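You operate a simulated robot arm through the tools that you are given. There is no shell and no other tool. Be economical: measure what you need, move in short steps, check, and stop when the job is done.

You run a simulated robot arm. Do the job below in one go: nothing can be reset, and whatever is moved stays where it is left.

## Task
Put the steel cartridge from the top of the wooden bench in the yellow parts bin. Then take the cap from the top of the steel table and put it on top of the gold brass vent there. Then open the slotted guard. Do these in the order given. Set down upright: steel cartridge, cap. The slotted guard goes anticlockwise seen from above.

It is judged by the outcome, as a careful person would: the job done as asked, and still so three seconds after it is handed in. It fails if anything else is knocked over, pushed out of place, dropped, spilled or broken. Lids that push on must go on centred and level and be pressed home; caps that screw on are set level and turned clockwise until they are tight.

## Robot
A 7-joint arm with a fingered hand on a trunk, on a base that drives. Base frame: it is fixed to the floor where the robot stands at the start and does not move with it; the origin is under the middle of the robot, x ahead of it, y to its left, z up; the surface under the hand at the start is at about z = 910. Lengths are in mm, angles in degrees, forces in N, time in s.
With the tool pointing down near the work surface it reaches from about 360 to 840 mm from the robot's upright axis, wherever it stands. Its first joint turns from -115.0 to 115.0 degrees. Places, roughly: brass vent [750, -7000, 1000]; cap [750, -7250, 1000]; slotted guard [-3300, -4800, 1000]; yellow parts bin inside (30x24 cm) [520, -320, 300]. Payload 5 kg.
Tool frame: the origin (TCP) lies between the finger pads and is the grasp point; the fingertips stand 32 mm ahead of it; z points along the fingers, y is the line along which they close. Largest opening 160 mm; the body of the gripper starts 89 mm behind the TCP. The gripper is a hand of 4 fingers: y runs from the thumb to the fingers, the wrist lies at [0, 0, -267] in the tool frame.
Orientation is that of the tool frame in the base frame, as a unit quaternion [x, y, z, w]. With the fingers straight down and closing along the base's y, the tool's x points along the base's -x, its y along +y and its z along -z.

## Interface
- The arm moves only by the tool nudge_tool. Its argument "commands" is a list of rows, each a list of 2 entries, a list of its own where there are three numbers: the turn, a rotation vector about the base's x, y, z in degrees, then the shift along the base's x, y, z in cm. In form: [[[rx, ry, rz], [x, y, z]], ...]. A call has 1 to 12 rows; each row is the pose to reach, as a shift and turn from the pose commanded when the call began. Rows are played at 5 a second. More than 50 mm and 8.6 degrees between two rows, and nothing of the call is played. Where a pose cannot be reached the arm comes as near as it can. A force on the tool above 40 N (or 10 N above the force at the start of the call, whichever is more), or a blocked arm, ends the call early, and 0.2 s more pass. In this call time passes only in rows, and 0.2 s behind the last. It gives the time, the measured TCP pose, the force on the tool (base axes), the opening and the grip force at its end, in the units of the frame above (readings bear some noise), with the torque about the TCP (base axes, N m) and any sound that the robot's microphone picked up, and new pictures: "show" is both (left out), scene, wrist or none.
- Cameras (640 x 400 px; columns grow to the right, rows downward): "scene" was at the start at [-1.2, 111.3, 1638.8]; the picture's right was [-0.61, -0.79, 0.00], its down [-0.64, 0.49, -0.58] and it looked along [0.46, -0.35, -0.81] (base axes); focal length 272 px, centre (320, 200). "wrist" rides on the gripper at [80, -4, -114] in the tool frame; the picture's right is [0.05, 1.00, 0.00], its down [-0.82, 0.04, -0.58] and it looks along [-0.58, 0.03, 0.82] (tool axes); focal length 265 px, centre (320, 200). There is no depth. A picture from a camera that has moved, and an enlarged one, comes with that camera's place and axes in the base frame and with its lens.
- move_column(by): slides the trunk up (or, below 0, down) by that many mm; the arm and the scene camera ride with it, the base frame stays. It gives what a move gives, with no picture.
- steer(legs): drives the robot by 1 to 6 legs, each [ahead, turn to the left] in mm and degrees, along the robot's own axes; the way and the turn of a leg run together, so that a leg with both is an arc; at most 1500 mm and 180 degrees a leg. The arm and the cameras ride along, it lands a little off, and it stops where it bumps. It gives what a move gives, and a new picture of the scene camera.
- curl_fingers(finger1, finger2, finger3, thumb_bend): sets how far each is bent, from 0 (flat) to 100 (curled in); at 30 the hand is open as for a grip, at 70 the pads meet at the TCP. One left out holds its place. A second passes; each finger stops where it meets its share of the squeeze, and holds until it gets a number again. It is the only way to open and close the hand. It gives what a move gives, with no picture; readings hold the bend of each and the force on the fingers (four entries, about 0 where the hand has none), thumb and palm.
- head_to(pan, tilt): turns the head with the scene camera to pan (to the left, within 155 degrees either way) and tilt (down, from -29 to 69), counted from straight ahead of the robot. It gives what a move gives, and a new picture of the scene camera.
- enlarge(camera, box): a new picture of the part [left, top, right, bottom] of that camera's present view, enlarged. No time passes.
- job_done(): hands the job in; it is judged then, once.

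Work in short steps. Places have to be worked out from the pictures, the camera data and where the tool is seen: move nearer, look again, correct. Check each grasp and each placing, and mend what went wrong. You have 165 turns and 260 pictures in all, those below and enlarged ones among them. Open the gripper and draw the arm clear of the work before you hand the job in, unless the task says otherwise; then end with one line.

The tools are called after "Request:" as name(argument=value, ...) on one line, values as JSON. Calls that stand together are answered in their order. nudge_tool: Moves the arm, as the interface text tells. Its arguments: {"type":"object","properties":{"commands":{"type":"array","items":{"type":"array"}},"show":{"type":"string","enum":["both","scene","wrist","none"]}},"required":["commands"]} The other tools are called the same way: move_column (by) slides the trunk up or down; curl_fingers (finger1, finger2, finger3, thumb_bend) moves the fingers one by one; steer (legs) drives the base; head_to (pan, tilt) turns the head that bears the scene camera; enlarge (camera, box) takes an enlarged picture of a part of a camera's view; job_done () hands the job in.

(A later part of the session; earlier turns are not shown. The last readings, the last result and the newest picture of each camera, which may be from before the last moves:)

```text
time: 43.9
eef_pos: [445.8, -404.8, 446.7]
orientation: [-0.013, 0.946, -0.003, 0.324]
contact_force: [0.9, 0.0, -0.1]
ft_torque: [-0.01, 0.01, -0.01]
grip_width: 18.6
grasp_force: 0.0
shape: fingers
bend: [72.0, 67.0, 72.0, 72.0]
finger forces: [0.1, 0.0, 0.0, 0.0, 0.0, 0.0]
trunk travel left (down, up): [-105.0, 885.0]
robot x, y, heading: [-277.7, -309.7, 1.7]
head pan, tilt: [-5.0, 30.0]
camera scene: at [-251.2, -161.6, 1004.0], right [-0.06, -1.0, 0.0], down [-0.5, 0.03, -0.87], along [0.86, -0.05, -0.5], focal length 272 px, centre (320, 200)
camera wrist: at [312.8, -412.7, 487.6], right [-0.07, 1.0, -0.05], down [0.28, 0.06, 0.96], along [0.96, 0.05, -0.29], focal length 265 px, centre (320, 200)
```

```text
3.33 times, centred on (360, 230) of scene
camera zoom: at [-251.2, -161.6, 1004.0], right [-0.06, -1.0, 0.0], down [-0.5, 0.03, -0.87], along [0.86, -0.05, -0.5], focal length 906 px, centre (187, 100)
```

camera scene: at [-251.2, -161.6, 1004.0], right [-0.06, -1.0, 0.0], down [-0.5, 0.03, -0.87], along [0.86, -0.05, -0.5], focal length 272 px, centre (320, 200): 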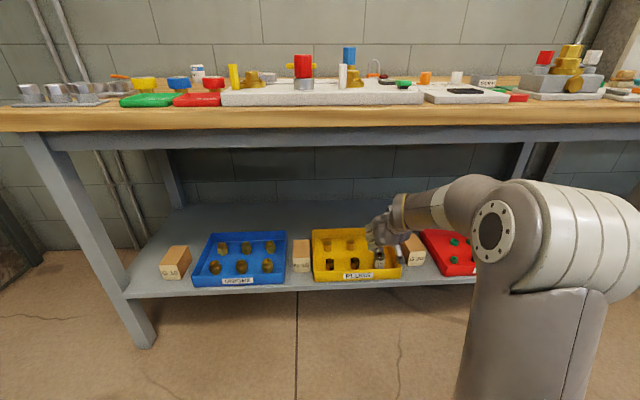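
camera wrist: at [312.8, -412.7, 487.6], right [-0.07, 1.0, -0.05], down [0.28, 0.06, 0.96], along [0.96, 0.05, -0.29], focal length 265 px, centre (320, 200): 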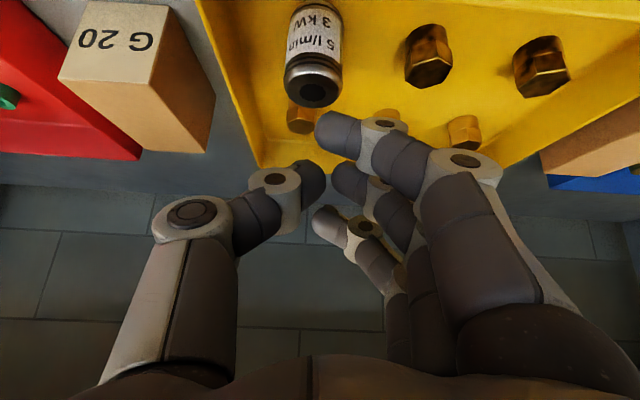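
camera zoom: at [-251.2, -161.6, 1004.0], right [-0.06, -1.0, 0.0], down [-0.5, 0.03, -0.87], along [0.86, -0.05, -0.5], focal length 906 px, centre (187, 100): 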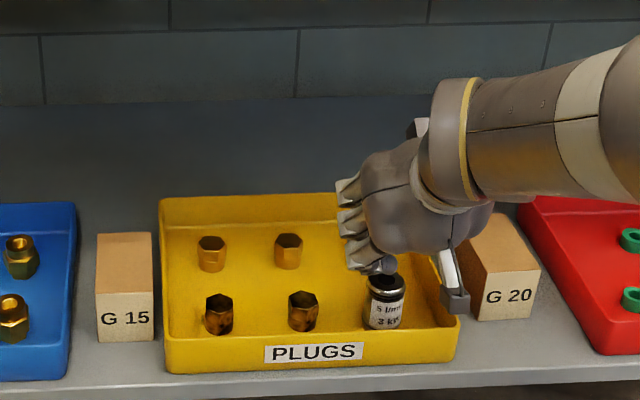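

Luckily the cartridge slipped out and landed upright on the bin floor, where the plug had stood. I want the plug back in its place, so the cartridge needs a proper spot first. I open the hand, rise a little and back the robot up 100 mm so the arm works flatter.

Request:
nudge_tool(commands=[[[0, 0, 0], [0, 0, 1]], [[0, 0, 0], [0, 0, 2]]], show="none")

Request:
steer(legs=[[-100, -1.5]])

Request:
curl_fingers(finger1=48, finger2=48, finger3=48, thumb_bend=48)

Request:
enlarge(camera="wrist", box=[160, 0, 640, 300])

Request:
enlarge(camera="scene", box=[280, 170, 480, 295])

```text
time: 44.5
eef_pos: [445.4, -404.7, 465.3]
orientation: [-0.014, 0.945, -0.002, 0.326]
contact_force: [-0.4, -0.5, 0.4]
ft_torque: [-0.01, 0.02, -0.03]
grip_width: 19.1
grasp_force: 0.1
shape: fingers
bend: [72.0, 67.0, 72.0, 72.0]
finger forces: [0.0, 0.0, 0.0, 0.1, 0.0, 0.0]
trunk travel left (down, up): [-105.0, 885.0]
robot x, y, heading: [-279.0, -308.4, 1.6]
head pan, tilt: [-5.0, 30.0]
```

```text
time: 45.6
eef_pos: [341.7, -426.5, 464.6]
orientation: [-0.001, 0.945, -0.008, 0.326]
contact_force: [0.5, 0.9, -0.3]
ft_torque: [-0.01, 0.02, 0.01]
grip_width: 18.8
grasp_force: 0.1
shape: fingers
bend: [72.0, 67.0, 72.0, 72.0]
finger forces: [0.1, 0.1, 0.0, 0.1, 0.0, 0.1]
trunk travel left (down, up): [-105.0, 885.0]
robot x, y, heading: [-377.8, -311.6, 0.1]
head pan, tilt: [-5.0, 30.0]
camera scene: at [-348.1, -164.0, 1004.0], right [-0.09, -1.0, 0.0], down [-0.5, 0.04, -0.87], along [0.86, -0.07, -0.5], focal length 272 px, centre (320, 200)
```

scene: 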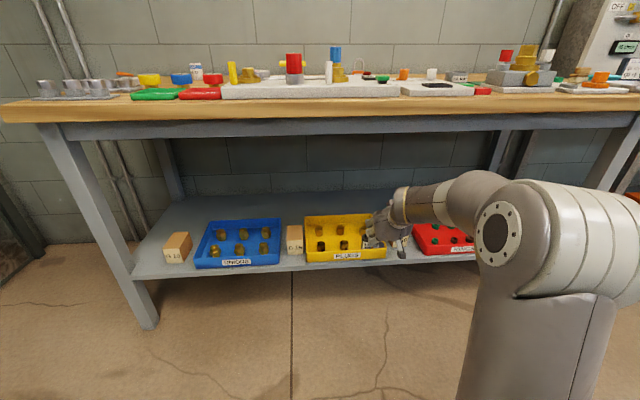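

```text
time: 46.6
eef_pos: [341.4, -426.2, 464.7]
orientation: [-0.001, 0.946, -0.007, 0.325]
contact_force: [-0.3, 0.9, 0.2]
ft_torque: [-0.01, -0.01, -0.02]
grip_width: 98.2
grasp_force: 0.1
shape: fingers
bend: [48.0, 48.0, 48.0, 48.0]
finger forces: [0.0, 0.0, 0.0, 0.1, 0.0, 0.1]
trunk travel left (down, up): [-105.0, 885.0]
robot x, y, heading: [-382.1, -312.9, -0.0]
head pan, tilt: [-5.0, 30.0]
```

```text
1.33 times, centred on (400, 150) of wrist
camera zoom: at [209.0, -430.1, 506.0], right [-0.04, 1.0, -0.05], down [0.29, 0.05, 0.96], along [0.96, 0.02, -0.29], focal length 354 px, centre (213, 267)
```

zoom: 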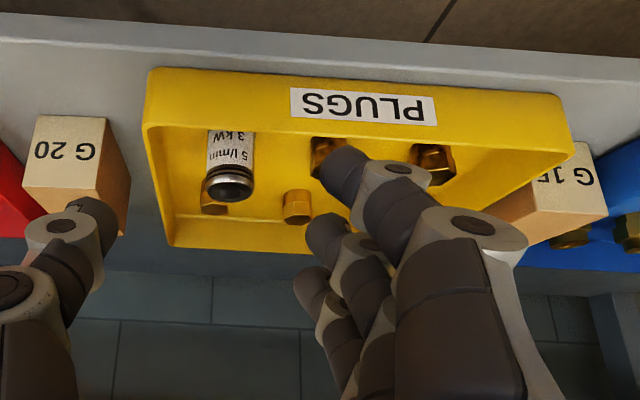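

```text
3.20 times, centred on (380, 232) of scene
camera zoom: at [-348.1, -164.0, 1004.0], right [-0.09, -1.0, 0.0], down [-0.5, 0.04, -0.87], along [0.86, -0.07, -0.5], focal length 870 px, centre (128, 96)
```

zoom: 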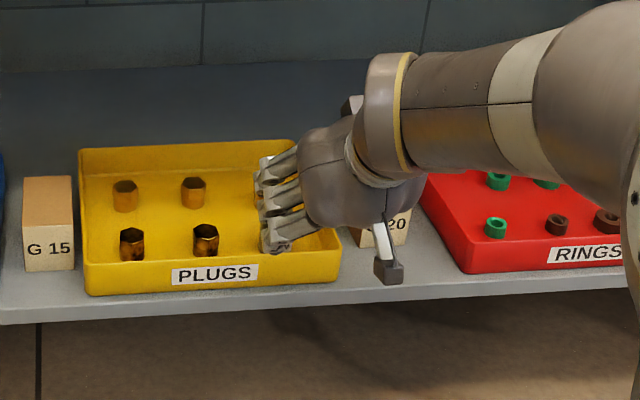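

The front wall top is at about z 376, and the cartridge stands upright near (431, -410). I move the open hand over it with a 10° tilt, keeping clear of its top (378).

Request:
nudge_tool(commands=[[[0, 5, 0], [1.8, 0.3, 0.5]], [[0, 10, 0], [3.6, 0.6, 0.5]], [[0, 16, 0], [5.4, 1, 0.5]], [[0, 22, 0], [7.2, 1.3, 0]], [[0, 28, 0], [9, 1.6, -0.5]]], show="both")

Request:
enlarge(camera="wrist", box=[160, 0, 480, 200])

Request:
enlarge(camera="scene", box=[280, 100, 480, 295])

```text
time: 47.8
eef_pos: [433.6, -412.3, 461.0]
orientation: [-0.003, 0.996, -0.007, 0.087]
contact_force: [-0.4, -0.3, 0.6]
ft_torque: [0.02, -0.04, 0.0]
grip_width: 98.5
grasp_force: 0.1
shape: fingers
bend: [48.0, 48.0, 48.0, 48.0]
finger forces: [0.0, 0.1, 0.0, 0.1, 0.0, 0.0]
trunk travel left (down, up): [-105.0, 885.0]
robot x, y, heading: [-381.0, -312.9, 0.1]
head pan, tilt: [-5.0, 30.0]
camera scene: at [-348.4, -164.0, 1004.0], right [-0.09, -1.0, 0.0], down [-0.5, 0.04, -0.87], along [0.86, -0.07, -0.5], focal length 272 px, centre (320, 200)
camera wrist: at [334.5, -416.2, 560.1], right [-0.06, 1.0, -0.02], down [0.7, 0.06, 0.71], along [0.71, 0.02, -0.7], focal length 265 px, centre (320, 200)
```

scene: 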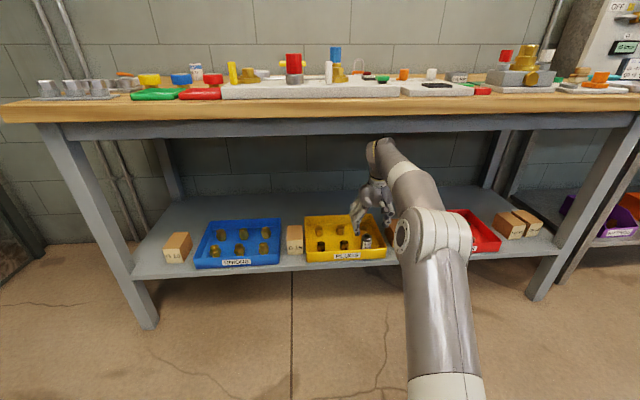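
wrist: 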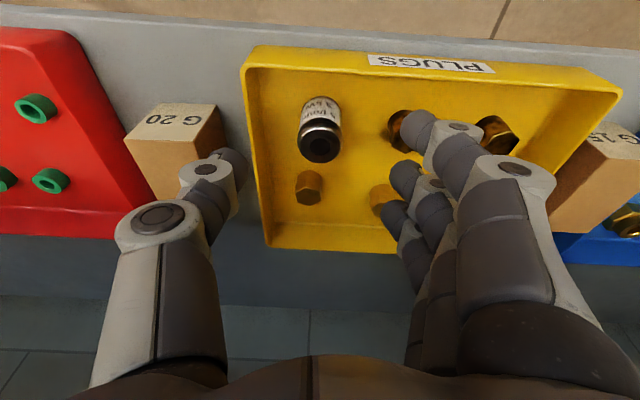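

```text
2.00 times, centred on (320, 100) of wrist
camera zoom: at [334.5, -416.2, 560.1], right [-0.06, 1.0, -0.02], down [0.7, 0.06, 0.71], along [0.71, 0.02, -0.7], focal length 531 px, centre (320, 400)
```

zoom: 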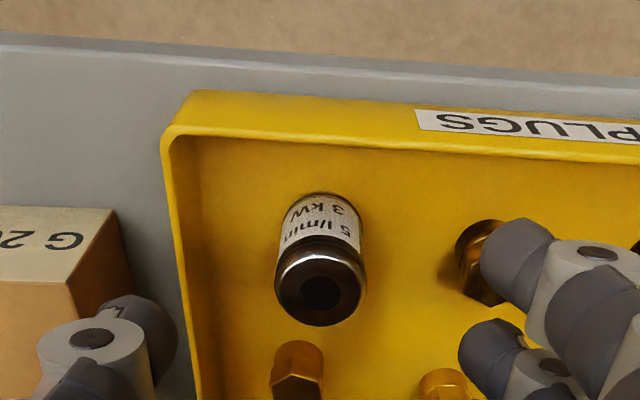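

```text
2.05 times, centred on (380, 198) of scene
camera zoom: at [-348.4, -164.0, 1004.0], right [-0.09, -1.0, 0.0], down [-0.5, 0.04, -0.87], along [0.86, -0.07, -0.5], focal length 558 px, centre (197, 205)
```

zoom: 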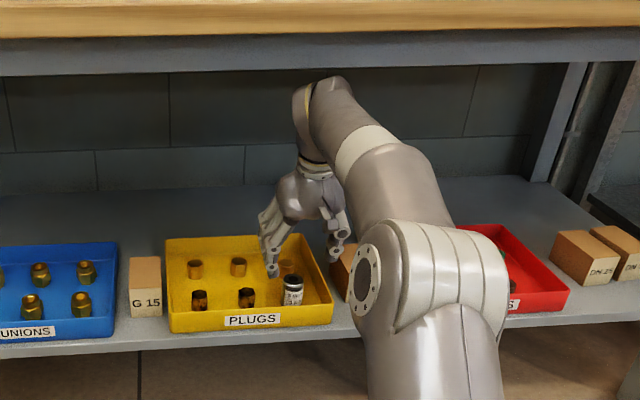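

Triangulating the two wrist views puts the cartridge top at about (462, -413, 361) and the floor near 312. I step +25 mm in x and down 45 mm, then re-check.

Request:
nudge_tool(commands=[[[0, 0, 0], [1.5, 0, -1]], [[0, 0, 0], [2.5, -0.2, -2.5]], [[0, 0, 0], [2.5, -0.2, -4.5]]], show="wrist")

Request:
enlarge(camera="wrist", box=[160, 40, 480, 240])

Request:
enlarge(camera="scene", box=[300, 170, 400, 270])

```text
time: 48.6
eef_pos: [458.2, -413.1, 414.2]
orientation: [-0.003, 0.996, -0.007, 0.087]
contact_force: [1.2, 0.1, 0.4]
ft_torque: [0.02, -0.05, 0.0]
grip_width: 98.5
grasp_force: 0.1
shape: fingers
bend: [48.0, 48.0, 48.0, 48.0]
finger forces: [0.0, 0.0, 0.0, 0.1, 0.0, 0.1]
trunk travel left (down, up): [-105.0, 885.0]
robot x, y, heading: [-378.7, -314.2, 0.2]
head pan, tilt: [-5.0, 30.0]
camera wrist: at [359.7, -416.5, 514.6], right [-0.06, 1.0, -0.02], down [0.7, 0.06, 0.71], along [0.71, 0.02, -0.7], focal length 265 px, centre (320, 200)
```

wrist: 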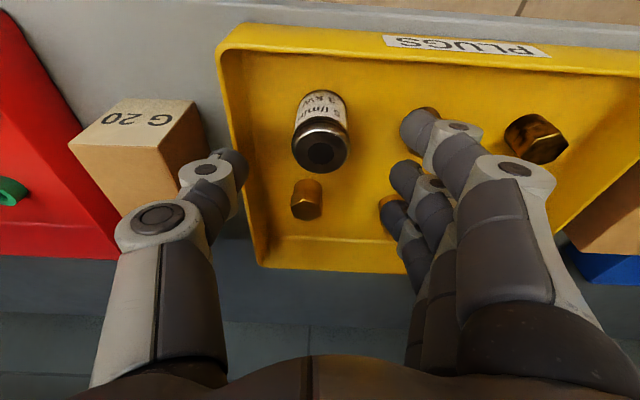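

```text
2.00 times, centred on (320, 140) of wrist
camera zoom: at [359.7, -416.5, 514.6], right [-0.06, 1.0, -0.02], down [0.7, 0.06, 0.71], along [0.71, 0.02, -0.7], focal length 531 px, centre (320, 320)
```

zoom: 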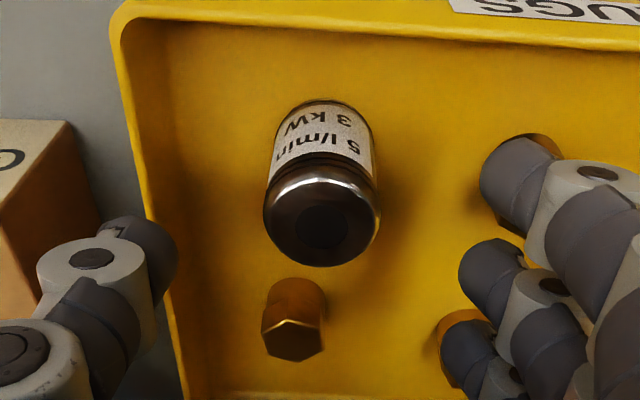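

```text
4.00 times, centred on (350, 220) of scene
camera zoom: at [-348.1, -164.0, 1004.0], right [-0.09, -1.0, 0.0], down [-0.5, 0.04, -0.87], along [0.86, -0.07, -0.5], focal length 1087 px, centre (200, 120)
```

zoom: 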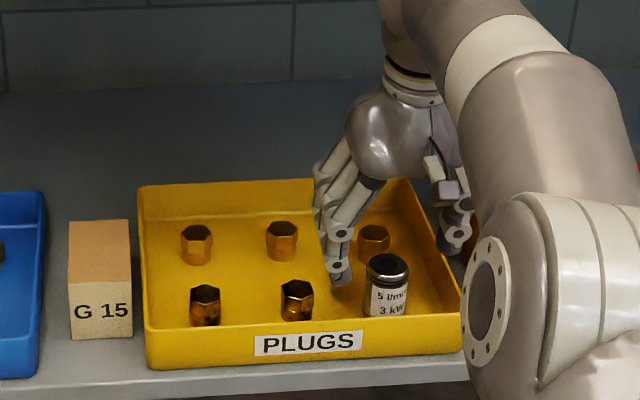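

By apparent size the cartridge's top is near (452, -414, 380). I go down 20 mm more and compare again.

Request:
nudge_tool(commands=[[[0, 0, 0], [0, 0, -1]], [[0, 0, 0], [-0.3, 0, -2]]], show="none")

Request:
enlarge(camera="wrist", box=[160, 40, 480, 240])

Request:
enlarge(camera="scene", box=[300, 170, 400, 270])

```text
time: 49.2
eef_pos: [454.1, -413.1, 393.9]
orientation: [-0.004, 0.996, -0.006, 0.087]
contact_force: [0.4, -0.3, 1.2]
ft_torque: [-0.01, 0.03, 0.0]
grip_width: 98.4
grasp_force: 0.0
shape: fingers
bend: [48.0, 48.0, 48.0, 48.0]
finger forces: [0.0, 0.0, 0.1, 0.2, 0.1, 0.1]
trunk travel left (down, up): [-105.0, 885.0]
robot x, y, heading: [-379.7, -311.7, 0.2]
head pan, tilt: [-5.0, 30.0]
```

```text
2.00 times, centred on (320, 140) of wrist
camera zoom: at [356.3, -417.2, 494.2], right [-0.06, 1.0, -0.02], down [0.7, 0.05, 0.71], along [0.71, 0.02, -0.7], focal length 531 px, centre (320, 320)
```

zoom: 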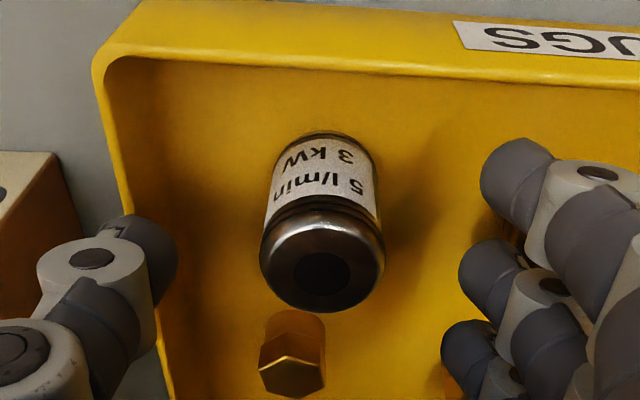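

```text
4.00 times, centred on (350, 220) of scene
camera zoom: at [-348.1, -164.0, 1004.0], right [-0.09, -1.0, 0.0], down [-0.5, 0.04, -0.87], along [0.86, -0.07, -0.5], focal length 1087 px, centre (200, 120)
```

zoom: 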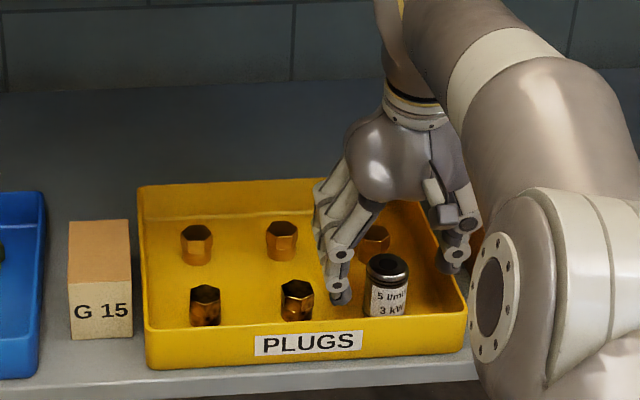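

Consistent now: top at (452, -414, 376), floor ≈328. The thumb is close to the right wall, so I bend it in before going down.

Request:
curl_fingers(thumb_bend=57, finger1=52, finger2=52, finger3=52)

Request:
nudge_tool(commands=[[[0, 0, 0], [-0.2, 0, -1]], [[0, 0, 0], [-0.2, 0, -2]], [[0, 0, 0], [-0.2, 0, -2.5]]], show="wrist")

Request:
enlarge(camera="wrist", box=[160, 40, 480, 240])

```text
time: 50.2
eef_pos: [453.8, -414.0, 393.3]
orientation: [-0.003, 0.996, -0.006, 0.087]
contact_force: [0.4, 0.3, -0.1]
ft_torque: [0.0, 0.02, 0.01]
grip_width: 76.7
grasp_force: 0.1
shape: fingers
bend: [52.0, 52.0, 52.0, 56.0]
finger forces: [0.0, 0.0, 0.0, 0.1, 0.0, 0.0]
trunk travel left (down, up): [-105.0, 885.0]
robot x, y, heading: [-379.6, -313.3, -0.2]
head pan, tilt: [-5.0, 30.0]
```

```text
time: 51.0
eef_pos: [453.3, -413.2, 368.2]
orientation: [-0.003, 0.996, -0.005, 0.086]
contact_force: [0.0, 0.4, -0.1]
ft_torque: [-0.01, 0.01, 0.03]
grip_width: 76.7
grasp_force: 0.0
shape: fingers
bend: [52.0, 52.0, 52.0, 56.0]
finger forces: [0.0, 0.1, 0.0, 0.1, 0.0, 0.1]
trunk travel left (down, up): [-105.0, 885.0]
robot x, y, heading: [-378.1, -317.0, -0.1]
head pan, tilt: [-5.0, 30.0]
camera wrist: at [354.8, -417.4, 468.2], right [-0.06, 1.0, -0.02], down [0.7, 0.05, 0.71], along [0.71, 0.02, -0.7], focal length 265 px, centre (320, 200)
```

wrist: 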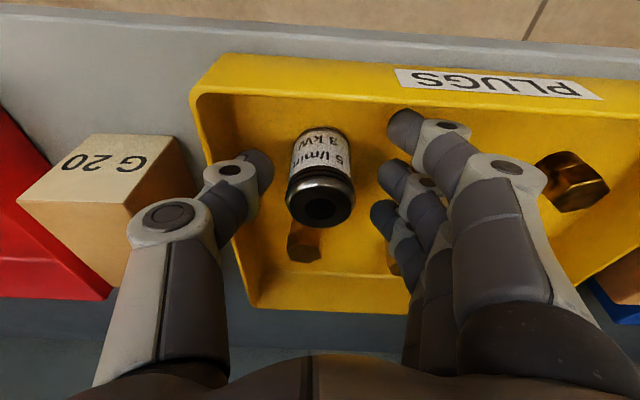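

```text
2.00 times, centred on (320, 140) of wrist
camera zoom: at [354.8, -417.4, 468.2], right [-0.06, 1.0, -0.02], down [0.7, 0.05, 0.71], along [0.71, 0.02, -0.7], focal length 531 px, centre (320, 320)
```

zoom: 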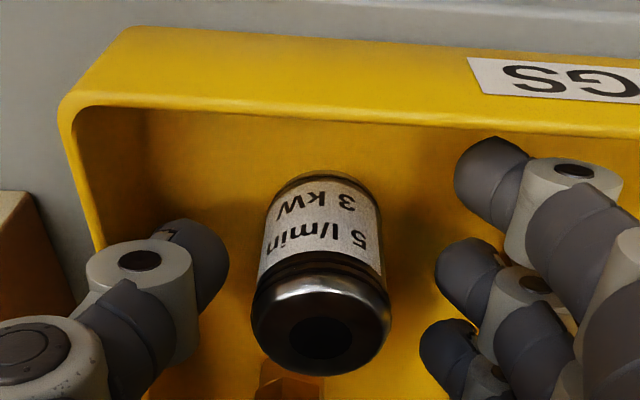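

The cartridge's top face is at the TCP, the same as the first grasp on the bench. I close the hand.

Request:
curl_fingers(finger1=62, finger2=74, finger3=74, thumb_bend=74)

Request:
enlarge(camera="wrist", box=[160, 40, 480, 240])

```text
time: 52.0
eef_pos: [453.3, -412.9, 369.2]
orientation: [-0.003, 0.996, -0.006, 0.086]
contact_force: [-0.9, -0.1, -0.2]
ft_torque: [-0.01, 0.03, 0.02]
grip_width: 42.2
grasp_force: 15.9
shape: fingers
bend: [62.0, 59.0, 64.0, 68.0]
finger forces: [0.1, 7.8, 7.8, 0.0, 17.1, 0.1]
trunk travel left (down, up): [-105.0, 885.0]
robot x, y, heading: [-378.1, -308.5, 0.1]
head pan, tilt: [-5.0, 30.0]
```

```text
2.00 times, centred on (320, 140) of wrist
camera zoom: at [354.9, -417.3, 468.2], right [-0.06, 1.0, -0.02], down [0.7, 0.05, 0.71], along [0.71, 0.02, -0.7], focal length 531 px, centre (320, 320)
```

zoom: 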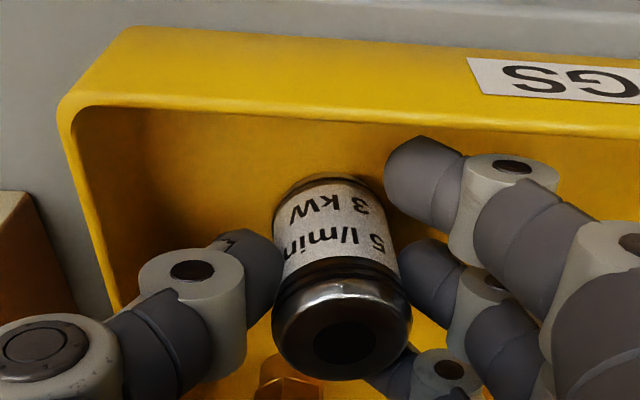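

Firm grip now: two fingers and the thumb, 16 N. I lift 50 mm and shift towards the gap between the four plug positions, about (494, -372), and check from above.

Request:
nudge_tool(commands=[[[0, 0, 0], [0, 0, 2]], [[0, 0, 0], [0, 0, 5]], [[0, 0, 0], [2, 1.8, 5]], [[0, 0, 0], [3.9, 3.6, 5]]], show="both")

Request:
enlarge(camera="wrist", box=[160, 0, 520, 225])

Request:
enlarge(camera="scene", box=[300, 170, 400, 270])

```text
time: 53.0
eef_pos: [488.3, -370.0, 424.4]
orientation: [-0.002, 0.996, -0.007, 0.092]
contact_force: [-1.6, -0.4, 4.2]
ft_torque: [0.08, 0.02, 0.01]
grip_width: 42.2
grasp_force: 17.1
shape: fingers
bend: [62.0, 59.0, 64.0, 68.0]
finger forces: [0.0, 7.7, 8.4, 0.1, 17.4, 0.1]
out of reach, approached as far as the arm can: row 4
trunk travel left (down, up): [-105.0, 885.0]
robot x, y, heading: [-376.2, -314.2, 0.2]
head pan, tilt: [-5.0, 30.0]
camera scene: at [-350.0, -164.1, 1004.4], right [-0.09, -1.0, 0.0], down [-0.5, 0.04, -0.87], along [0.86, -0.07, -0.5], focal length 272 px, centre (320, 200)
camera wrist: at [388.4, -373.5, 523.0], right [-0.06, 1.0, -0.02], down [0.7, 0.06, 0.72], along [0.72, 0.02, -0.7], focal length 265 px, centre (320, 200)
```

scene: 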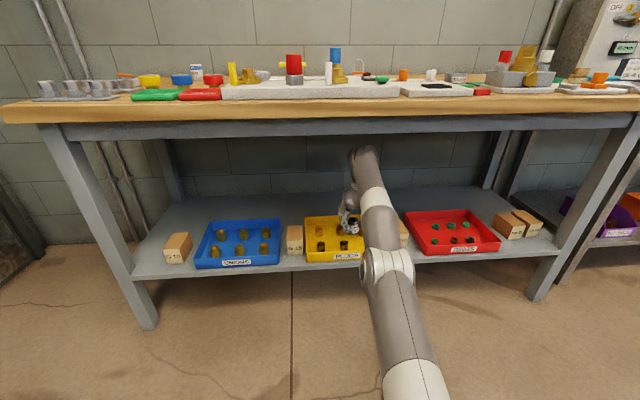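
wrist: 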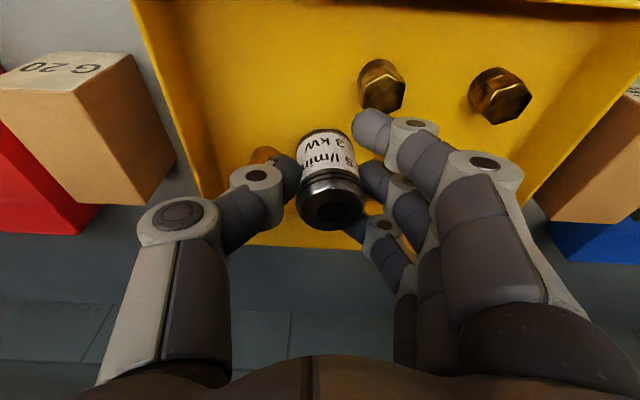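

```text
1.78 times, centred on (340, 112) of wrist
camera zoom: at [388.4, -373.5, 523.0], right [-0.06, 1.0, -0.02], down [0.7, 0.06, 0.72], along [0.72, 0.02, -0.7], focal length 472 px, centre (284, 356)
```

zoom: 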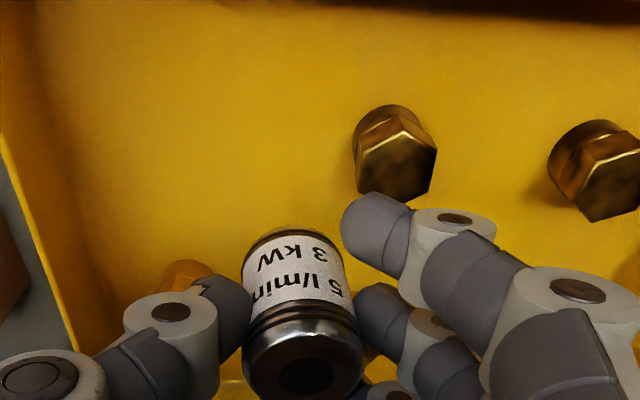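

```text
4.00 times, centred on (350, 220) of scene
camera zoom: at [-350.0, -164.1, 1004.4], right [-0.09, -1.0, 0.0], down [-0.5, 0.04, -0.87], along [0.86, -0.07, -0.5], focal length 1087 px, centre (200, 120)
```

zoom: 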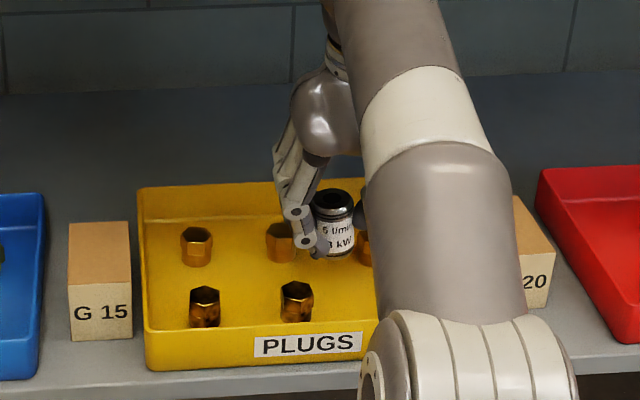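

The arm hit its reach limit. I draw the hand back 55 mm, still above the free front-right area, then drive the base forward by the same amount.

Request:
nudge_tool(commands=[[[0, 0, 0], [-3, -1.5, 0]], [[0, 0, 0], [-5, -2.5, 0]]], show="none")

Request:
steer(legs=[[90, 0]])

Request:
nudge_tool(commands=[[[0, 0, 0], [0, 0, 0]]], show="wrist")

```text
time: 53.6
eef_pos: [478.9, -394.9, 426.8]
orientation: [-0.002, 0.996, -0.006, 0.086]
contact_force: [0.2, 0.0, -3.3]
ft_torque: [0.02, 0.03, 0.0]
grip_width: 42.2
grasp_force: 16.1
shape: fingers
bend: [62.0, 59.0, 64.0, 68.0]
finger forces: [0.1, 7.7, 8.6, 0.1, 17.0, 0.0]
out of reach, approached as far as the arm can: row 1, 2
trunk travel left (down, up): [-105.0, 885.0]
robot x, y, heading: [-379.2, -308.8, 0.1]
head pan, tilt: [-5.0, 30.0]
```

```text
time: 54.7
eef_pos: [567.9, -397.8, 427.0]
orientation: [-0.002, 0.996, -0.006, 0.085]
contact_force: [-0.6, -0.4, -2.4]
ft_torque: [0.0, 0.08, -0.02]
grip_width: 42.4
grasp_force: 16.3
shape: fingers
bend: [62.0, 59.0, 64.0, 68.0]
finger forces: [0.1, 7.6, 8.6, 0.1, 16.9, 0.0]
trunk travel left (down, up): [-105.0, 885.0]
robot x, y, heading: [-290.4, -308.8, -0.3]
head pan, tilt: [-5.0, 30.0]
camera scene: at [-258.9, -164.0, 1003.9], right [-0.09, -1.0, 0.0], down [-0.5, 0.04, -0.87], along [0.86, -0.08, -0.5], focal length 272 px, centre (320, 200)
```

scene: 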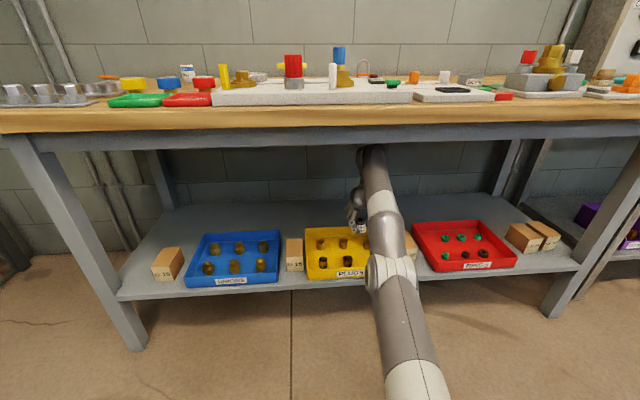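

```text
time: 55.1
eef_pos: [568.1, -397.8, 427.5]
orientation: [-0.002, 0.996, -0.006, 0.086]
contact_force: [0.3, -0.4, -2.2]
ft_torque: [-0.01, 0.06, -0.01]
grip_width: 42.1
grasp_force: 16.3
shape: fingers
bend: [62.0, 59.0, 64.0, 68.0]
finger forces: [0.0, 7.6, 8.6, 0.1, 17.0, 0.0]
trunk travel left (down, up): [-105.0, 885.0]
robot x, y, heading: [-289.4, -310.7, 0.1]
head pan, tilt: [-5.0, 30.0]
camera wrist: at [470.0, -400.7, 526.8], right [-0.05, 1.0, -0.02], down [0.7, 0.05, 0.71], along [0.71, 0.02, -0.71], focal length 265 px, centre (320, 200)
```

wrist: 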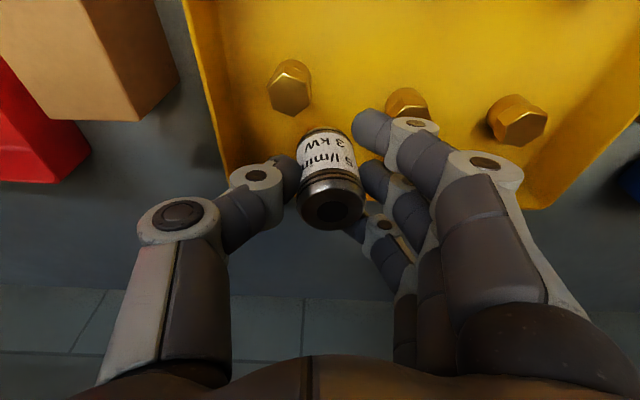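

The grip is unchanged. I now shift the cartridge to above the gap between the rows and look down to verify before lowering.

Request:
nudge_tool(commands=[[[0, 0, 0], [-3.5, 1, 0.3]], [[0, 0, 0], [-7.3, 2.2, 0]]], show="wrist")

Request:
enlarge(camera="scene", box=[290, 190, 400, 290])

```text
time: 55.7
eef_pos: [563.7, -386.7, 440.5]
orientation: [-0.002, 0.996, -0.006, 0.084]
contact_force: [0.4, -0.5, -3.0]
ft_torque: [-0.01, 0.02, 0.02]
grip_width: 42.6
grasp_force: 16.3
shape: fingers
bend: [62.0, 59.0, 64.0, 68.0]
finger forces: [0.1, 7.6, 8.7, 0.1, 17.0, 0.0]
out of reach, approached as far as the arm can: row 1, 2
trunk travel left (down, up): [-105.0, 885.0]
robot x, y, heading: [-292.0, -309.6, -0.2]
head pan, tilt: [-5.0, 30.0]
camera wrist: at [467.3, -390.0, 540.1], right [-0.05, 1.0, -0.02], down [0.71, 0.05, 0.71], along [0.71, 0.02, -0.71], focal length 265 px, centre (320, 200)
```

wrist: 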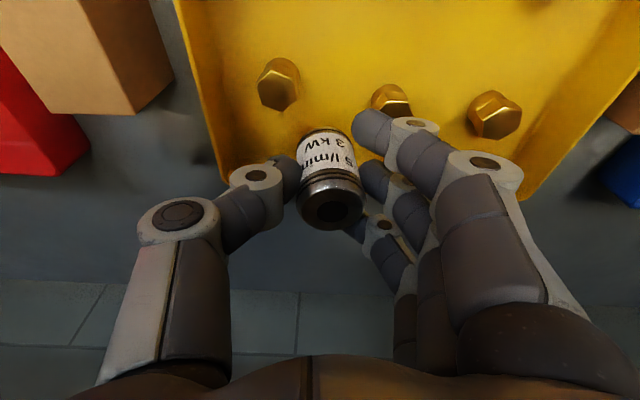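

```text
4.00 times, centred on (345, 240) of scene
camera zoom: at [-258.9, -163.9, 1003.9], right [-0.09, -1.0, 0.0], down [-0.5, 0.04, -0.87], along [0.86, -0.08, -0.5], focal length 1087 px, centre (220, 40)
```

zoom: 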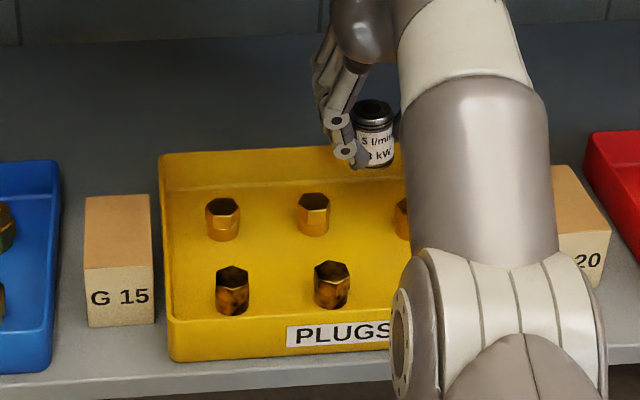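

The arm is stretched near its singular limit and doesn't fold back. Tilting the hand slightly forward brings the wrist nearer the robot, so I try that in small steps.

Request:
nudge_tool(commands=[[[0, -4, 0], [-1, 0, 0]], [[0, -8, 0], [-2, 0, 0]], [[0, -12, 0], [-4, 0, 0]]], show="scene")

```text
time: 56.5
eef_pos: [612.6, -394.4, 473.5]
orientation: [-0.001, 0.982, -0.006, 0.187]
contact_force: [0.4, -0.3, -3.1]
ft_torque: [-0.03, 0.05, 0.01]
grip_width: 42.2
grasp_force: 17.0
shape: fingers
bend: [62.0, 59.0, 64.0, 68.0]
finger forces: [0.0, 7.8, 8.6, 0.0, 17.1, 0.1]
out of reach, approached as far as the arm can: row 1, 2, 3
trunk travel left (down, up): [-105.0, 885.0]
robot x, y, heading: [-290.1, -305.8, -0.2]
head pan, tilt: [-5.0, 30.0]
camera scene: at [-258.8, -163.9, 1003.9], right [-0.09, -1.0, 0.0], down [-0.5, 0.04, -0.87], along [0.86, -0.08, -0.5], focal length 272 px, centre (320, 200)
```

scene: 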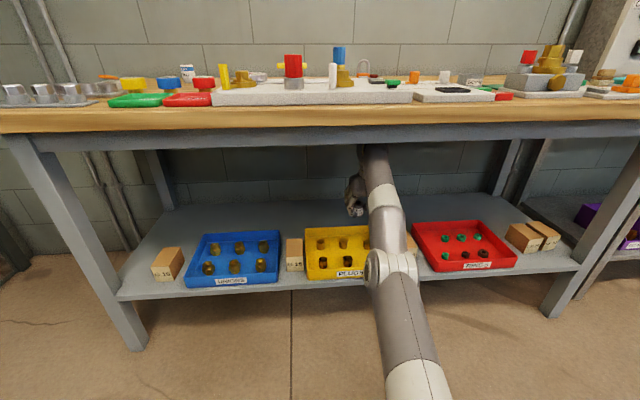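

The wrist itself barely moved, because the elbow is straight. I try a longer inward pull with some upward and sideways motion to break the singularity. The cartridge is well above everything.

Request:
nudge_tool(commands=[[[0, 0, 0], [-4, 2, 0]], [[0, 0, 0], [-8, 4, 0]], [[0, 0, 0], [-12, 4, 0]], [[0, 0, 0], [-16, 4, 0]]], show="none")

```text
time: 57.5
eef_pos: [603.2, -362.6, 509.5]
orientation: [-0.001, 0.982, -0.006, 0.188]
contact_force: [-0.5, -0.8, -2.9]
ft_torque: [-0.02, 0.01, 0.0]
grip_width: 42.0
grasp_force: 16.5
shape: fingers
bend: [62.0, 59.0, 64.0, 68.0]
finger forces: [0.1, 7.9, 8.7, 0.0, 17.2, 0.0]
out of reach, approached as far as the arm can: row 1, 2, 3, 4
trunk travel left (down, up): [-105.0, 885.0]
robot x, y, heading: [-288.5, -311.4, -0.1]
head pan, tilt: [-5.0, 30.0]
```

Pulling inward only slides the wrist up along the arm's outer sphere. I drive back out from under the bench, so I can unfold the arm in the open with the cartridge held safely.

Request:
steer(legs=[[-480, 0]])

Request:
nudge_tool(commands=[[[0, 0, 0], [-5, 0, -1.2]], [[0, 0, 0], [-10, 0, -2.4]], [[0, 0, 0], [-15, 0, -3.6]], [[0, 0, 0], [-20, 0, -4.8]], [[0, 0, 0], [-25, 0, -6]], [[0, 0, 0], [-30, 0, -7.2]]], show="scene")

```text
time: 60.4
eef_pos: [121.9, -358.8, 509.3]
orientation: [-0.003, 0.982, -0.006, 0.188]
contact_force: [1.2, 0.1, -2.3]
ft_torque: [0.0, 0.07, 0.04]
grip_width: 42.3
grasp_force: 17.9
shape: fingers
bend: [62.0, 59.0, 64.0, 68.0]
finger forces: [0.0, 8.3, 9.8, 0.1, 17.7, 0.1]
trunk travel left (down, up): [-105.0, 885.0]
robot x, y, heading: [-774.7, -311.7, 0.4]
head pan, tilt: [-5.0, 30.0]
camera scene: at [-742.2, -164.9, 1003.9], right [-0.08, -1.0, 0.0], down [-0.5, 0.04, -0.87], along [0.86, -0.07, -0.5], focal length 272 px, centre (320, 200)
```

scene: 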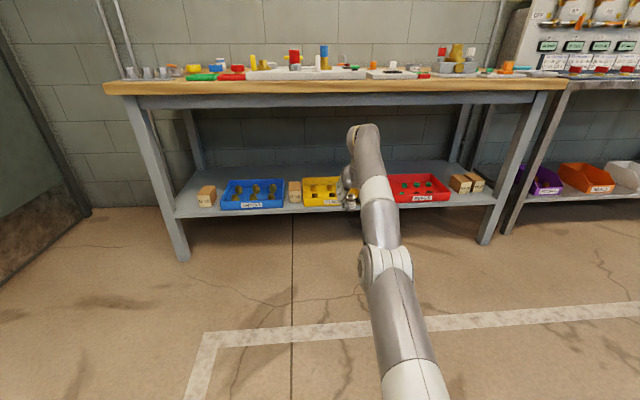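

```text
refused: row 1 steps farther than a row can; nothing moved
```

The row step was too long, so I repeat it with smaller steps.

Request:
nudge_tool(commands=[[[0, 0, 0], [-4.5, 0, -1.1]], [[0, 0, 0], [-9, 0, -2.2]], [[0, 0, 0], [-13.5, 0, -3.3]], [[0, 0, 0], [-18, 0, -4.4]], [[0, 0, 0], [-22.5, 0, -5.5]], [[0, 0, 0], [-27, 0, -6.6]]], show="scene")

```text
time: 61.8
eef_pos: [121.6, -359.9, 508.6]
orientation: [-0.004, 0.982, -0.006, 0.188]
contact_force: [-0.2, 0.1, -2.7]
ft_torque: [-0.02, 0.09, 0.0]
grip_width: 41.9
grasp_force: 18.1
shape: fingers
bend: [62.0, 59.0, 64.0, 68.0]
finger forces: [0.1, 8.2, 9.9, 0.0, 17.7, 0.0]
out of reach, approached as far as the arm can: row 1, 2, 3, 4, 5, 6
trunk travel left (down, up): [-105.0, 885.0]
robot x, y, heading: [-770.9, -313.7, 0.2]
head pan, tilt: [-5.0, 30.0]
camera scene: at [-742.2, -164.9, 1003.9], right [-0.08, -1.0, 0.0], down [-0.5, 0.04, -0.87], along [0.86, -0.07, -0.5], focal length 272 px, centre (320, 200)
```

scene: 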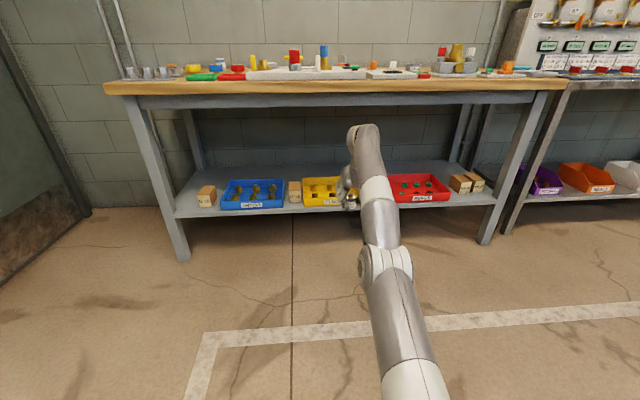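

There was no motion at all, which is a true straight-elbow stop. Moving down should bend the elbow the way it can go, so I push down first and then inward.

Request:
nudge_tool(commands=[[[0, 0, 0], [0, 0, -4]], [[0, 0, 0], [0, 0, -8]], [[0, 0, 0], [-3, 0, -11]], [[0, 0, 0], [-7, 0, -11]], [[0, 0, 0], [-11, 0, -11]], [[0, 0, 0], [-15, 0, -11]]], show="scene")

```text
time: 63.2
eef_pos: [145.6, -361.5, 427.8]
orientation: [-0.004, 0.982, -0.006, 0.188]
contact_force: [0.0, 0.2, -2.8]
ft_torque: [0.0, 0.04, 0.0]
grip_width: 42.2
grasp_force: 17.8
shape: fingers
bend: [62.0, 59.0, 64.0, 68.0]
finger forces: [0.0, 8.3, 9.9, 0.1, 17.7, 0.0]
out of reach, approached as far as the arm can: row 1, 2, 3, 4, 5, 6
trunk travel left (down, up): [-105.0, 885.0]
robot x, y, heading: [-775.8, -313.1, 0.4]
head pan, tilt: [-5.0, 30.0]
camera scene: at [-742.2, -164.9, 1003.9], right [-0.08, -1.0, 0.0], down [-0.5, 0.04, -0.87], along [0.86, -0.07, -0.5], focal length 272 px, centre (320, 200)
```

scene: 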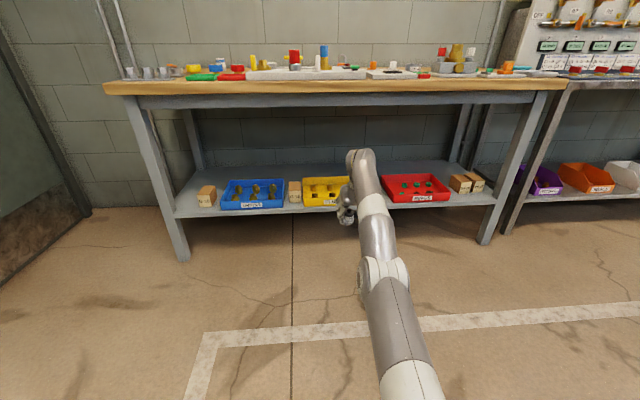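

It is still on the outer sphere. The elbow's bending plane was sideways (elbow to the right), so I try a sideways tangential move to the right and then inward.

Request:
nudge_tool(commands=[[[0, 0, 0], [0, -4.5, 0]], [[0, 0, 0], [0, -9, 0]], [[0, 0, 0], [-1, -13.5, 0]], [[0, 0, 0], [-4, -16, 0]], [[0, 0, 0], [-8, -18, 0]], [[0, 0, 0], [-12, -18, 0]]], show="scene")

```text
time: 64.6
eef_pos: [91.7, -572.4, 457.0]
orientation: [-0.004, 0.982, -0.005, 0.187]
contact_force: [-0.1, -0.4, -3.6]
ft_torque: [0.0, 0.09, -0.01]
grip_width: 42.0
grasp_force: 18.0
shape: fingers
bend: [62.0, 59.0, 64.0, 68.0]
finger forces: [0.0, 7.9, 10.1, 0.0, 17.2, 0.0]
out of reach, approached as far as the arm can: row 2, 3, 4, 5, 6
trunk travel left (down, up): [-105.0, 885.0]
robot x, y, heading: [-770.2, -312.9, 0.5]
head pan, tilt: [-5.0, 30.0]
camera scene: at [-742.3, -165.1, 1004.0], right [-0.08, -1.0, 0.0], down [-0.5, 0.04, -0.87], along [0.86, -0.07, -0.5], focal length 272 px, centre (320, 200)
```

scene: 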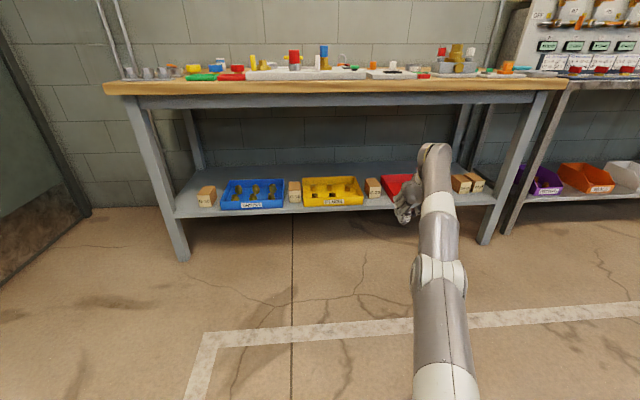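

Still straight. Tool rotations can engage the elbow directly, so I try a yaw of the hand combined with a modest inward pull.

Request:
nudge_tool(commands=[[[0, 0, 8], [0, 0, 0]], [[0, 0, 16], [-1, 0, 0]], [[0, 0, 24], [-3, 0, 0]], [[0, 0, 32], [-6, 0, 0]], [[0, 0, 32], [-9, 0, -1]], [[0, 0, 32], [-12, 0, -2]]], show="none")

Request:
nudge_tool(commands=[[[0, 0, -8], [0, 0, 0]], [[0, 0, -16], [-1, 0, 0]], [[0, 0, -24], [-3, 0, 0]], [[0, 0, -32], [-6, 0, 0]], [[0, 0, -32], [-9, 0, -1]], [[0, 0, -32], [-12, 0, -2]]], show="none")

```text
time: 66.0
eef_pos: [-25.6, -571.1, 437.8]
orientation: [-0.275, 0.943, 0.048, 0.182]
contact_force: [-0.2, -0.1, -3.2]
ft_torque: [-0.05, 0.03, 0.02]
grip_width: 41.8
grasp_force: 16.8
shape: fingers
bend: [62.0, 59.0, 64.0, 68.0]
finger forces: [0.0, 7.3, 10.0, 0.0, 16.8, 0.1]
trunk travel left (down, up): [-105.0, 885.0]
robot x, y, heading: [-773.2, -315.5, 0.4]
head pan, tilt: [-5.0, 30.0]
```

```text
time: 67.4
eef_pos: [-148.3, -571.1, 419.4]
orientation: [-0.004, 0.982, -0.006, 0.188]
contact_force: [0.2, -0.3, -2.6]
ft_torque: [-0.02, 0.02, -0.02]
grip_width: 41.9
grasp_force: 17.2
shape: fingers
bend: [62.0, 59.0, 64.0, 68.0]
finger forces: [0.0, 7.4, 10.1, 0.0, 16.7, 0.0]
trunk travel left (down, up): [-105.0, 885.0]
robot x, y, heading: [-774.3, -310.4, 0.4]
head pan, tilt: [-5.0, 30.0]
```

The yaw freed the elbow. I restore the 10° tilt and bring the hand back in front of the bin at a comfortable reach.

Request:
nudge_tool(commands=[[[0, 3, 0], [1.5, 4, 0.5]], [[0, 6, 0], [3, 8, 1]], [[0, 9, 0], [5, 12, 1.5]], [[0, 12, 0], [7, 16, 1.7]], [[0, 12, 0], [8.5, 19, 1.7]]], show="both")

Request:
enlarge(camera="scene", box=[280, 160, 400, 230])

```text
time: 68.6
eef_pos: [-60.6, -379.1, 434.1]
orientation: [-0.002, 0.996, -0.006, 0.085]
contact_force: [0.1, -0.9, -3.1]
ft_torque: [0.05, 0.03, 0.02]
grip_width: 41.7
grasp_force: 17.7
shape: fingers
bend: [62.0, 59.0, 64.0, 68.0]
finger forces: [0.0, 7.5, 10.4, 0.0, 16.7, 0.0]
trunk travel left (down, up): [-105.0, 885.0]
robot x, y, heading: [-773.3, -311.3, 0.1]
head pan, tilt: [-5.0, 30.0]
camera scene: at [-742.4, -165.2, 1004.0], right [-0.08, -1.0, 0.0], down [-0.5, 0.04, -0.87], along [0.86, -0.07, -0.5], focal length 272 px, centre (320, 200)
camera wrist: at [-159.2, -381.4, 533.7], right [-0.06, 1.0, -0.02], down [0.71, 0.05, 0.71], along [0.71, 0.03, -0.71], focal length 265 px, centre (320, 200)
```

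scene: 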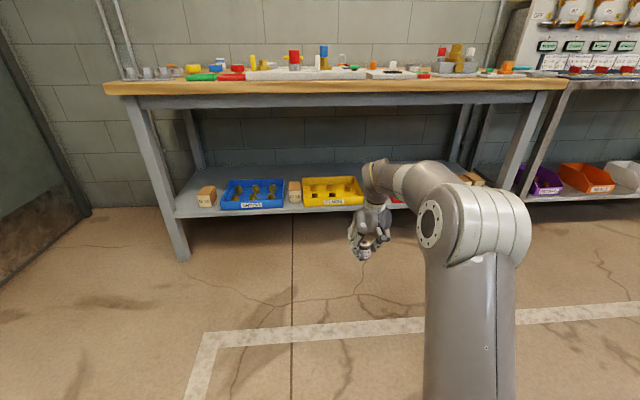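
wrist: 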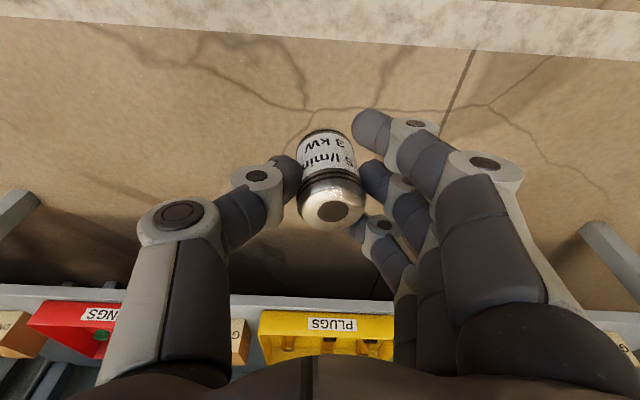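

```text
5.33 times, centred on (340, 195) of scene
camera zoom: at [-742.4, -165.2, 1004.0], right [-0.08, -1.0, 0.0], down [-0.5, 0.04, -0.87], along [0.86, -0.07, -0.5], focal length 1450 px, centre (213, 227)
```

zoom: 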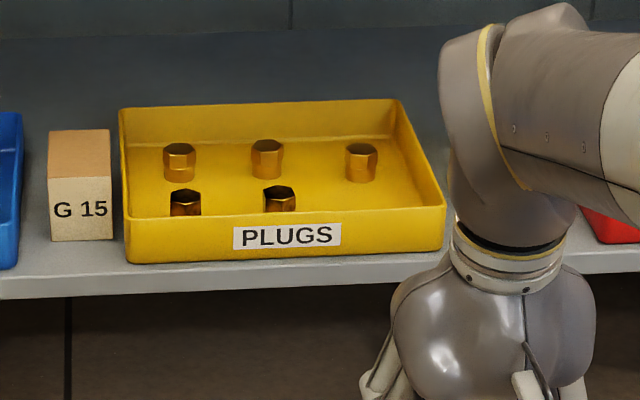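

The bin is intact, with the moved plug at back-right. I extend slightly and drive in so the cartridge hovers over the gap between the plugs.

Request:
nudge_tool(commands=[[[0, 0, 0], [3, 0.5, 0]], [[0, 0, 0], [6, 0.9, 0]]], show="none")

Request:
steer(legs=[[493, 0]])

Request:
nudge_tool(commands=[[[0, 0, 0], [0, 0, -0.6]]], show="wrist")

Request:
enlarge(camera="scene", box=[290, 190, 410, 290])

```text
time: 69.2
eef_pos: [-1.7, -371.2, 437.8]
orientation: [-0.004, 0.996, -0.006, 0.084]
contact_force: [-0.5, -0.8, -2.5]
ft_torque: [-0.01, 0.02, -0.02]
grip_width: 41.4
grasp_force: 17.4
shape: fingers
bend: [62.0, 59.0, 64.0, 68.0]
finger forces: [0.0, 7.7, 10.4, 0.0, 16.5, 0.1]
trunk travel left (down, up): [-105.0, 885.0]
robot x, y, heading: [-773.5, -311.5, 0.2]
head pan, tilt: [-5.0, 30.0]
```

```text
time: 72.1
eef_pos: [497.6, -377.8, 436.3]
orientation: [-0.001, 0.996, -0.005, 0.084]
contact_force: [-0.8, -0.1, -3.8]
ft_torque: [0.02, 0.01, -0.01]
grip_width: 41.7
grasp_force: 17.6
shape: fingers
bend: [62.0, 59.0, 64.0, 68.0]
finger forces: [0.0, 7.6, 10.6, 0.0, 16.5, 0.0]
trunk travel left (down, up): [-105.0, 885.0]
robot x, y, heading: [-273.1, -313.9, -0.1]
head pan, tilt: [-5.0, 30.0]
camera scene: at [-240.5, -165.0, 1003.9], right [-0.09, -1.0, 0.0], down [-0.5, 0.05, -0.87], along [0.86, -0.08, -0.5], focal length 272 px, centre (320, 200)
```

scene: 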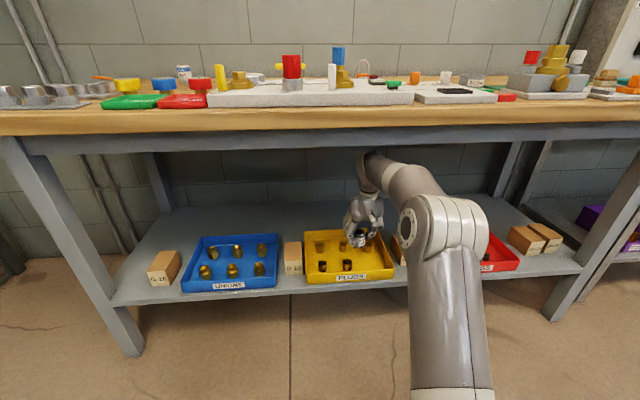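

```text
time: 72.5
eef_pos: [499.0, -377.5, 430.6]
orientation: [0.0, 0.996, -0.005, 0.084]
contact_force: [0.1, 0.5, -2.7]
ft_torque: [0.0, 0.02, 0.01]
grip_width: 41.6
grasp_force: 17.1
shape: fingers
bend: [62.0, 59.0, 64.0, 68.0]
finger forces: [0.0, 7.5, 10.5, 0.1, 16.5, 0.0]
trunk travel left (down, up): [-105.0, 885.0]
robot x, y, heading: [-269.5, -310.4, -0.0]
head pan, tilt: [-5.0, 30.0]
camera wrist: at [400.9, -381.5, 530.9], right [-0.05, 1.0, -0.02], down [0.71, 0.05, 0.71], along [0.71, 0.02, -0.71], focal length 265 px, centre (320, 200)
```

wrist: 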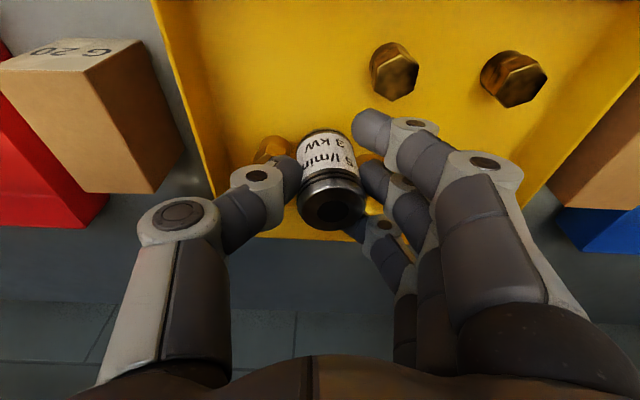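

```text
4.00 times, centred on (350, 240) of scene
camera zoom: at [-240.5, -165.0, 1004.0], right [-0.09, -1.0, 0.0], down [-0.5, 0.05, -0.87], along [0.86, -0.08, -0.5], focal length 1087 px, centre (200, 40)
```

zoom: 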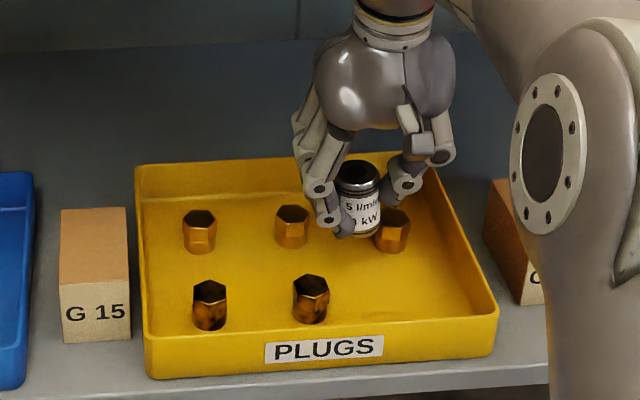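

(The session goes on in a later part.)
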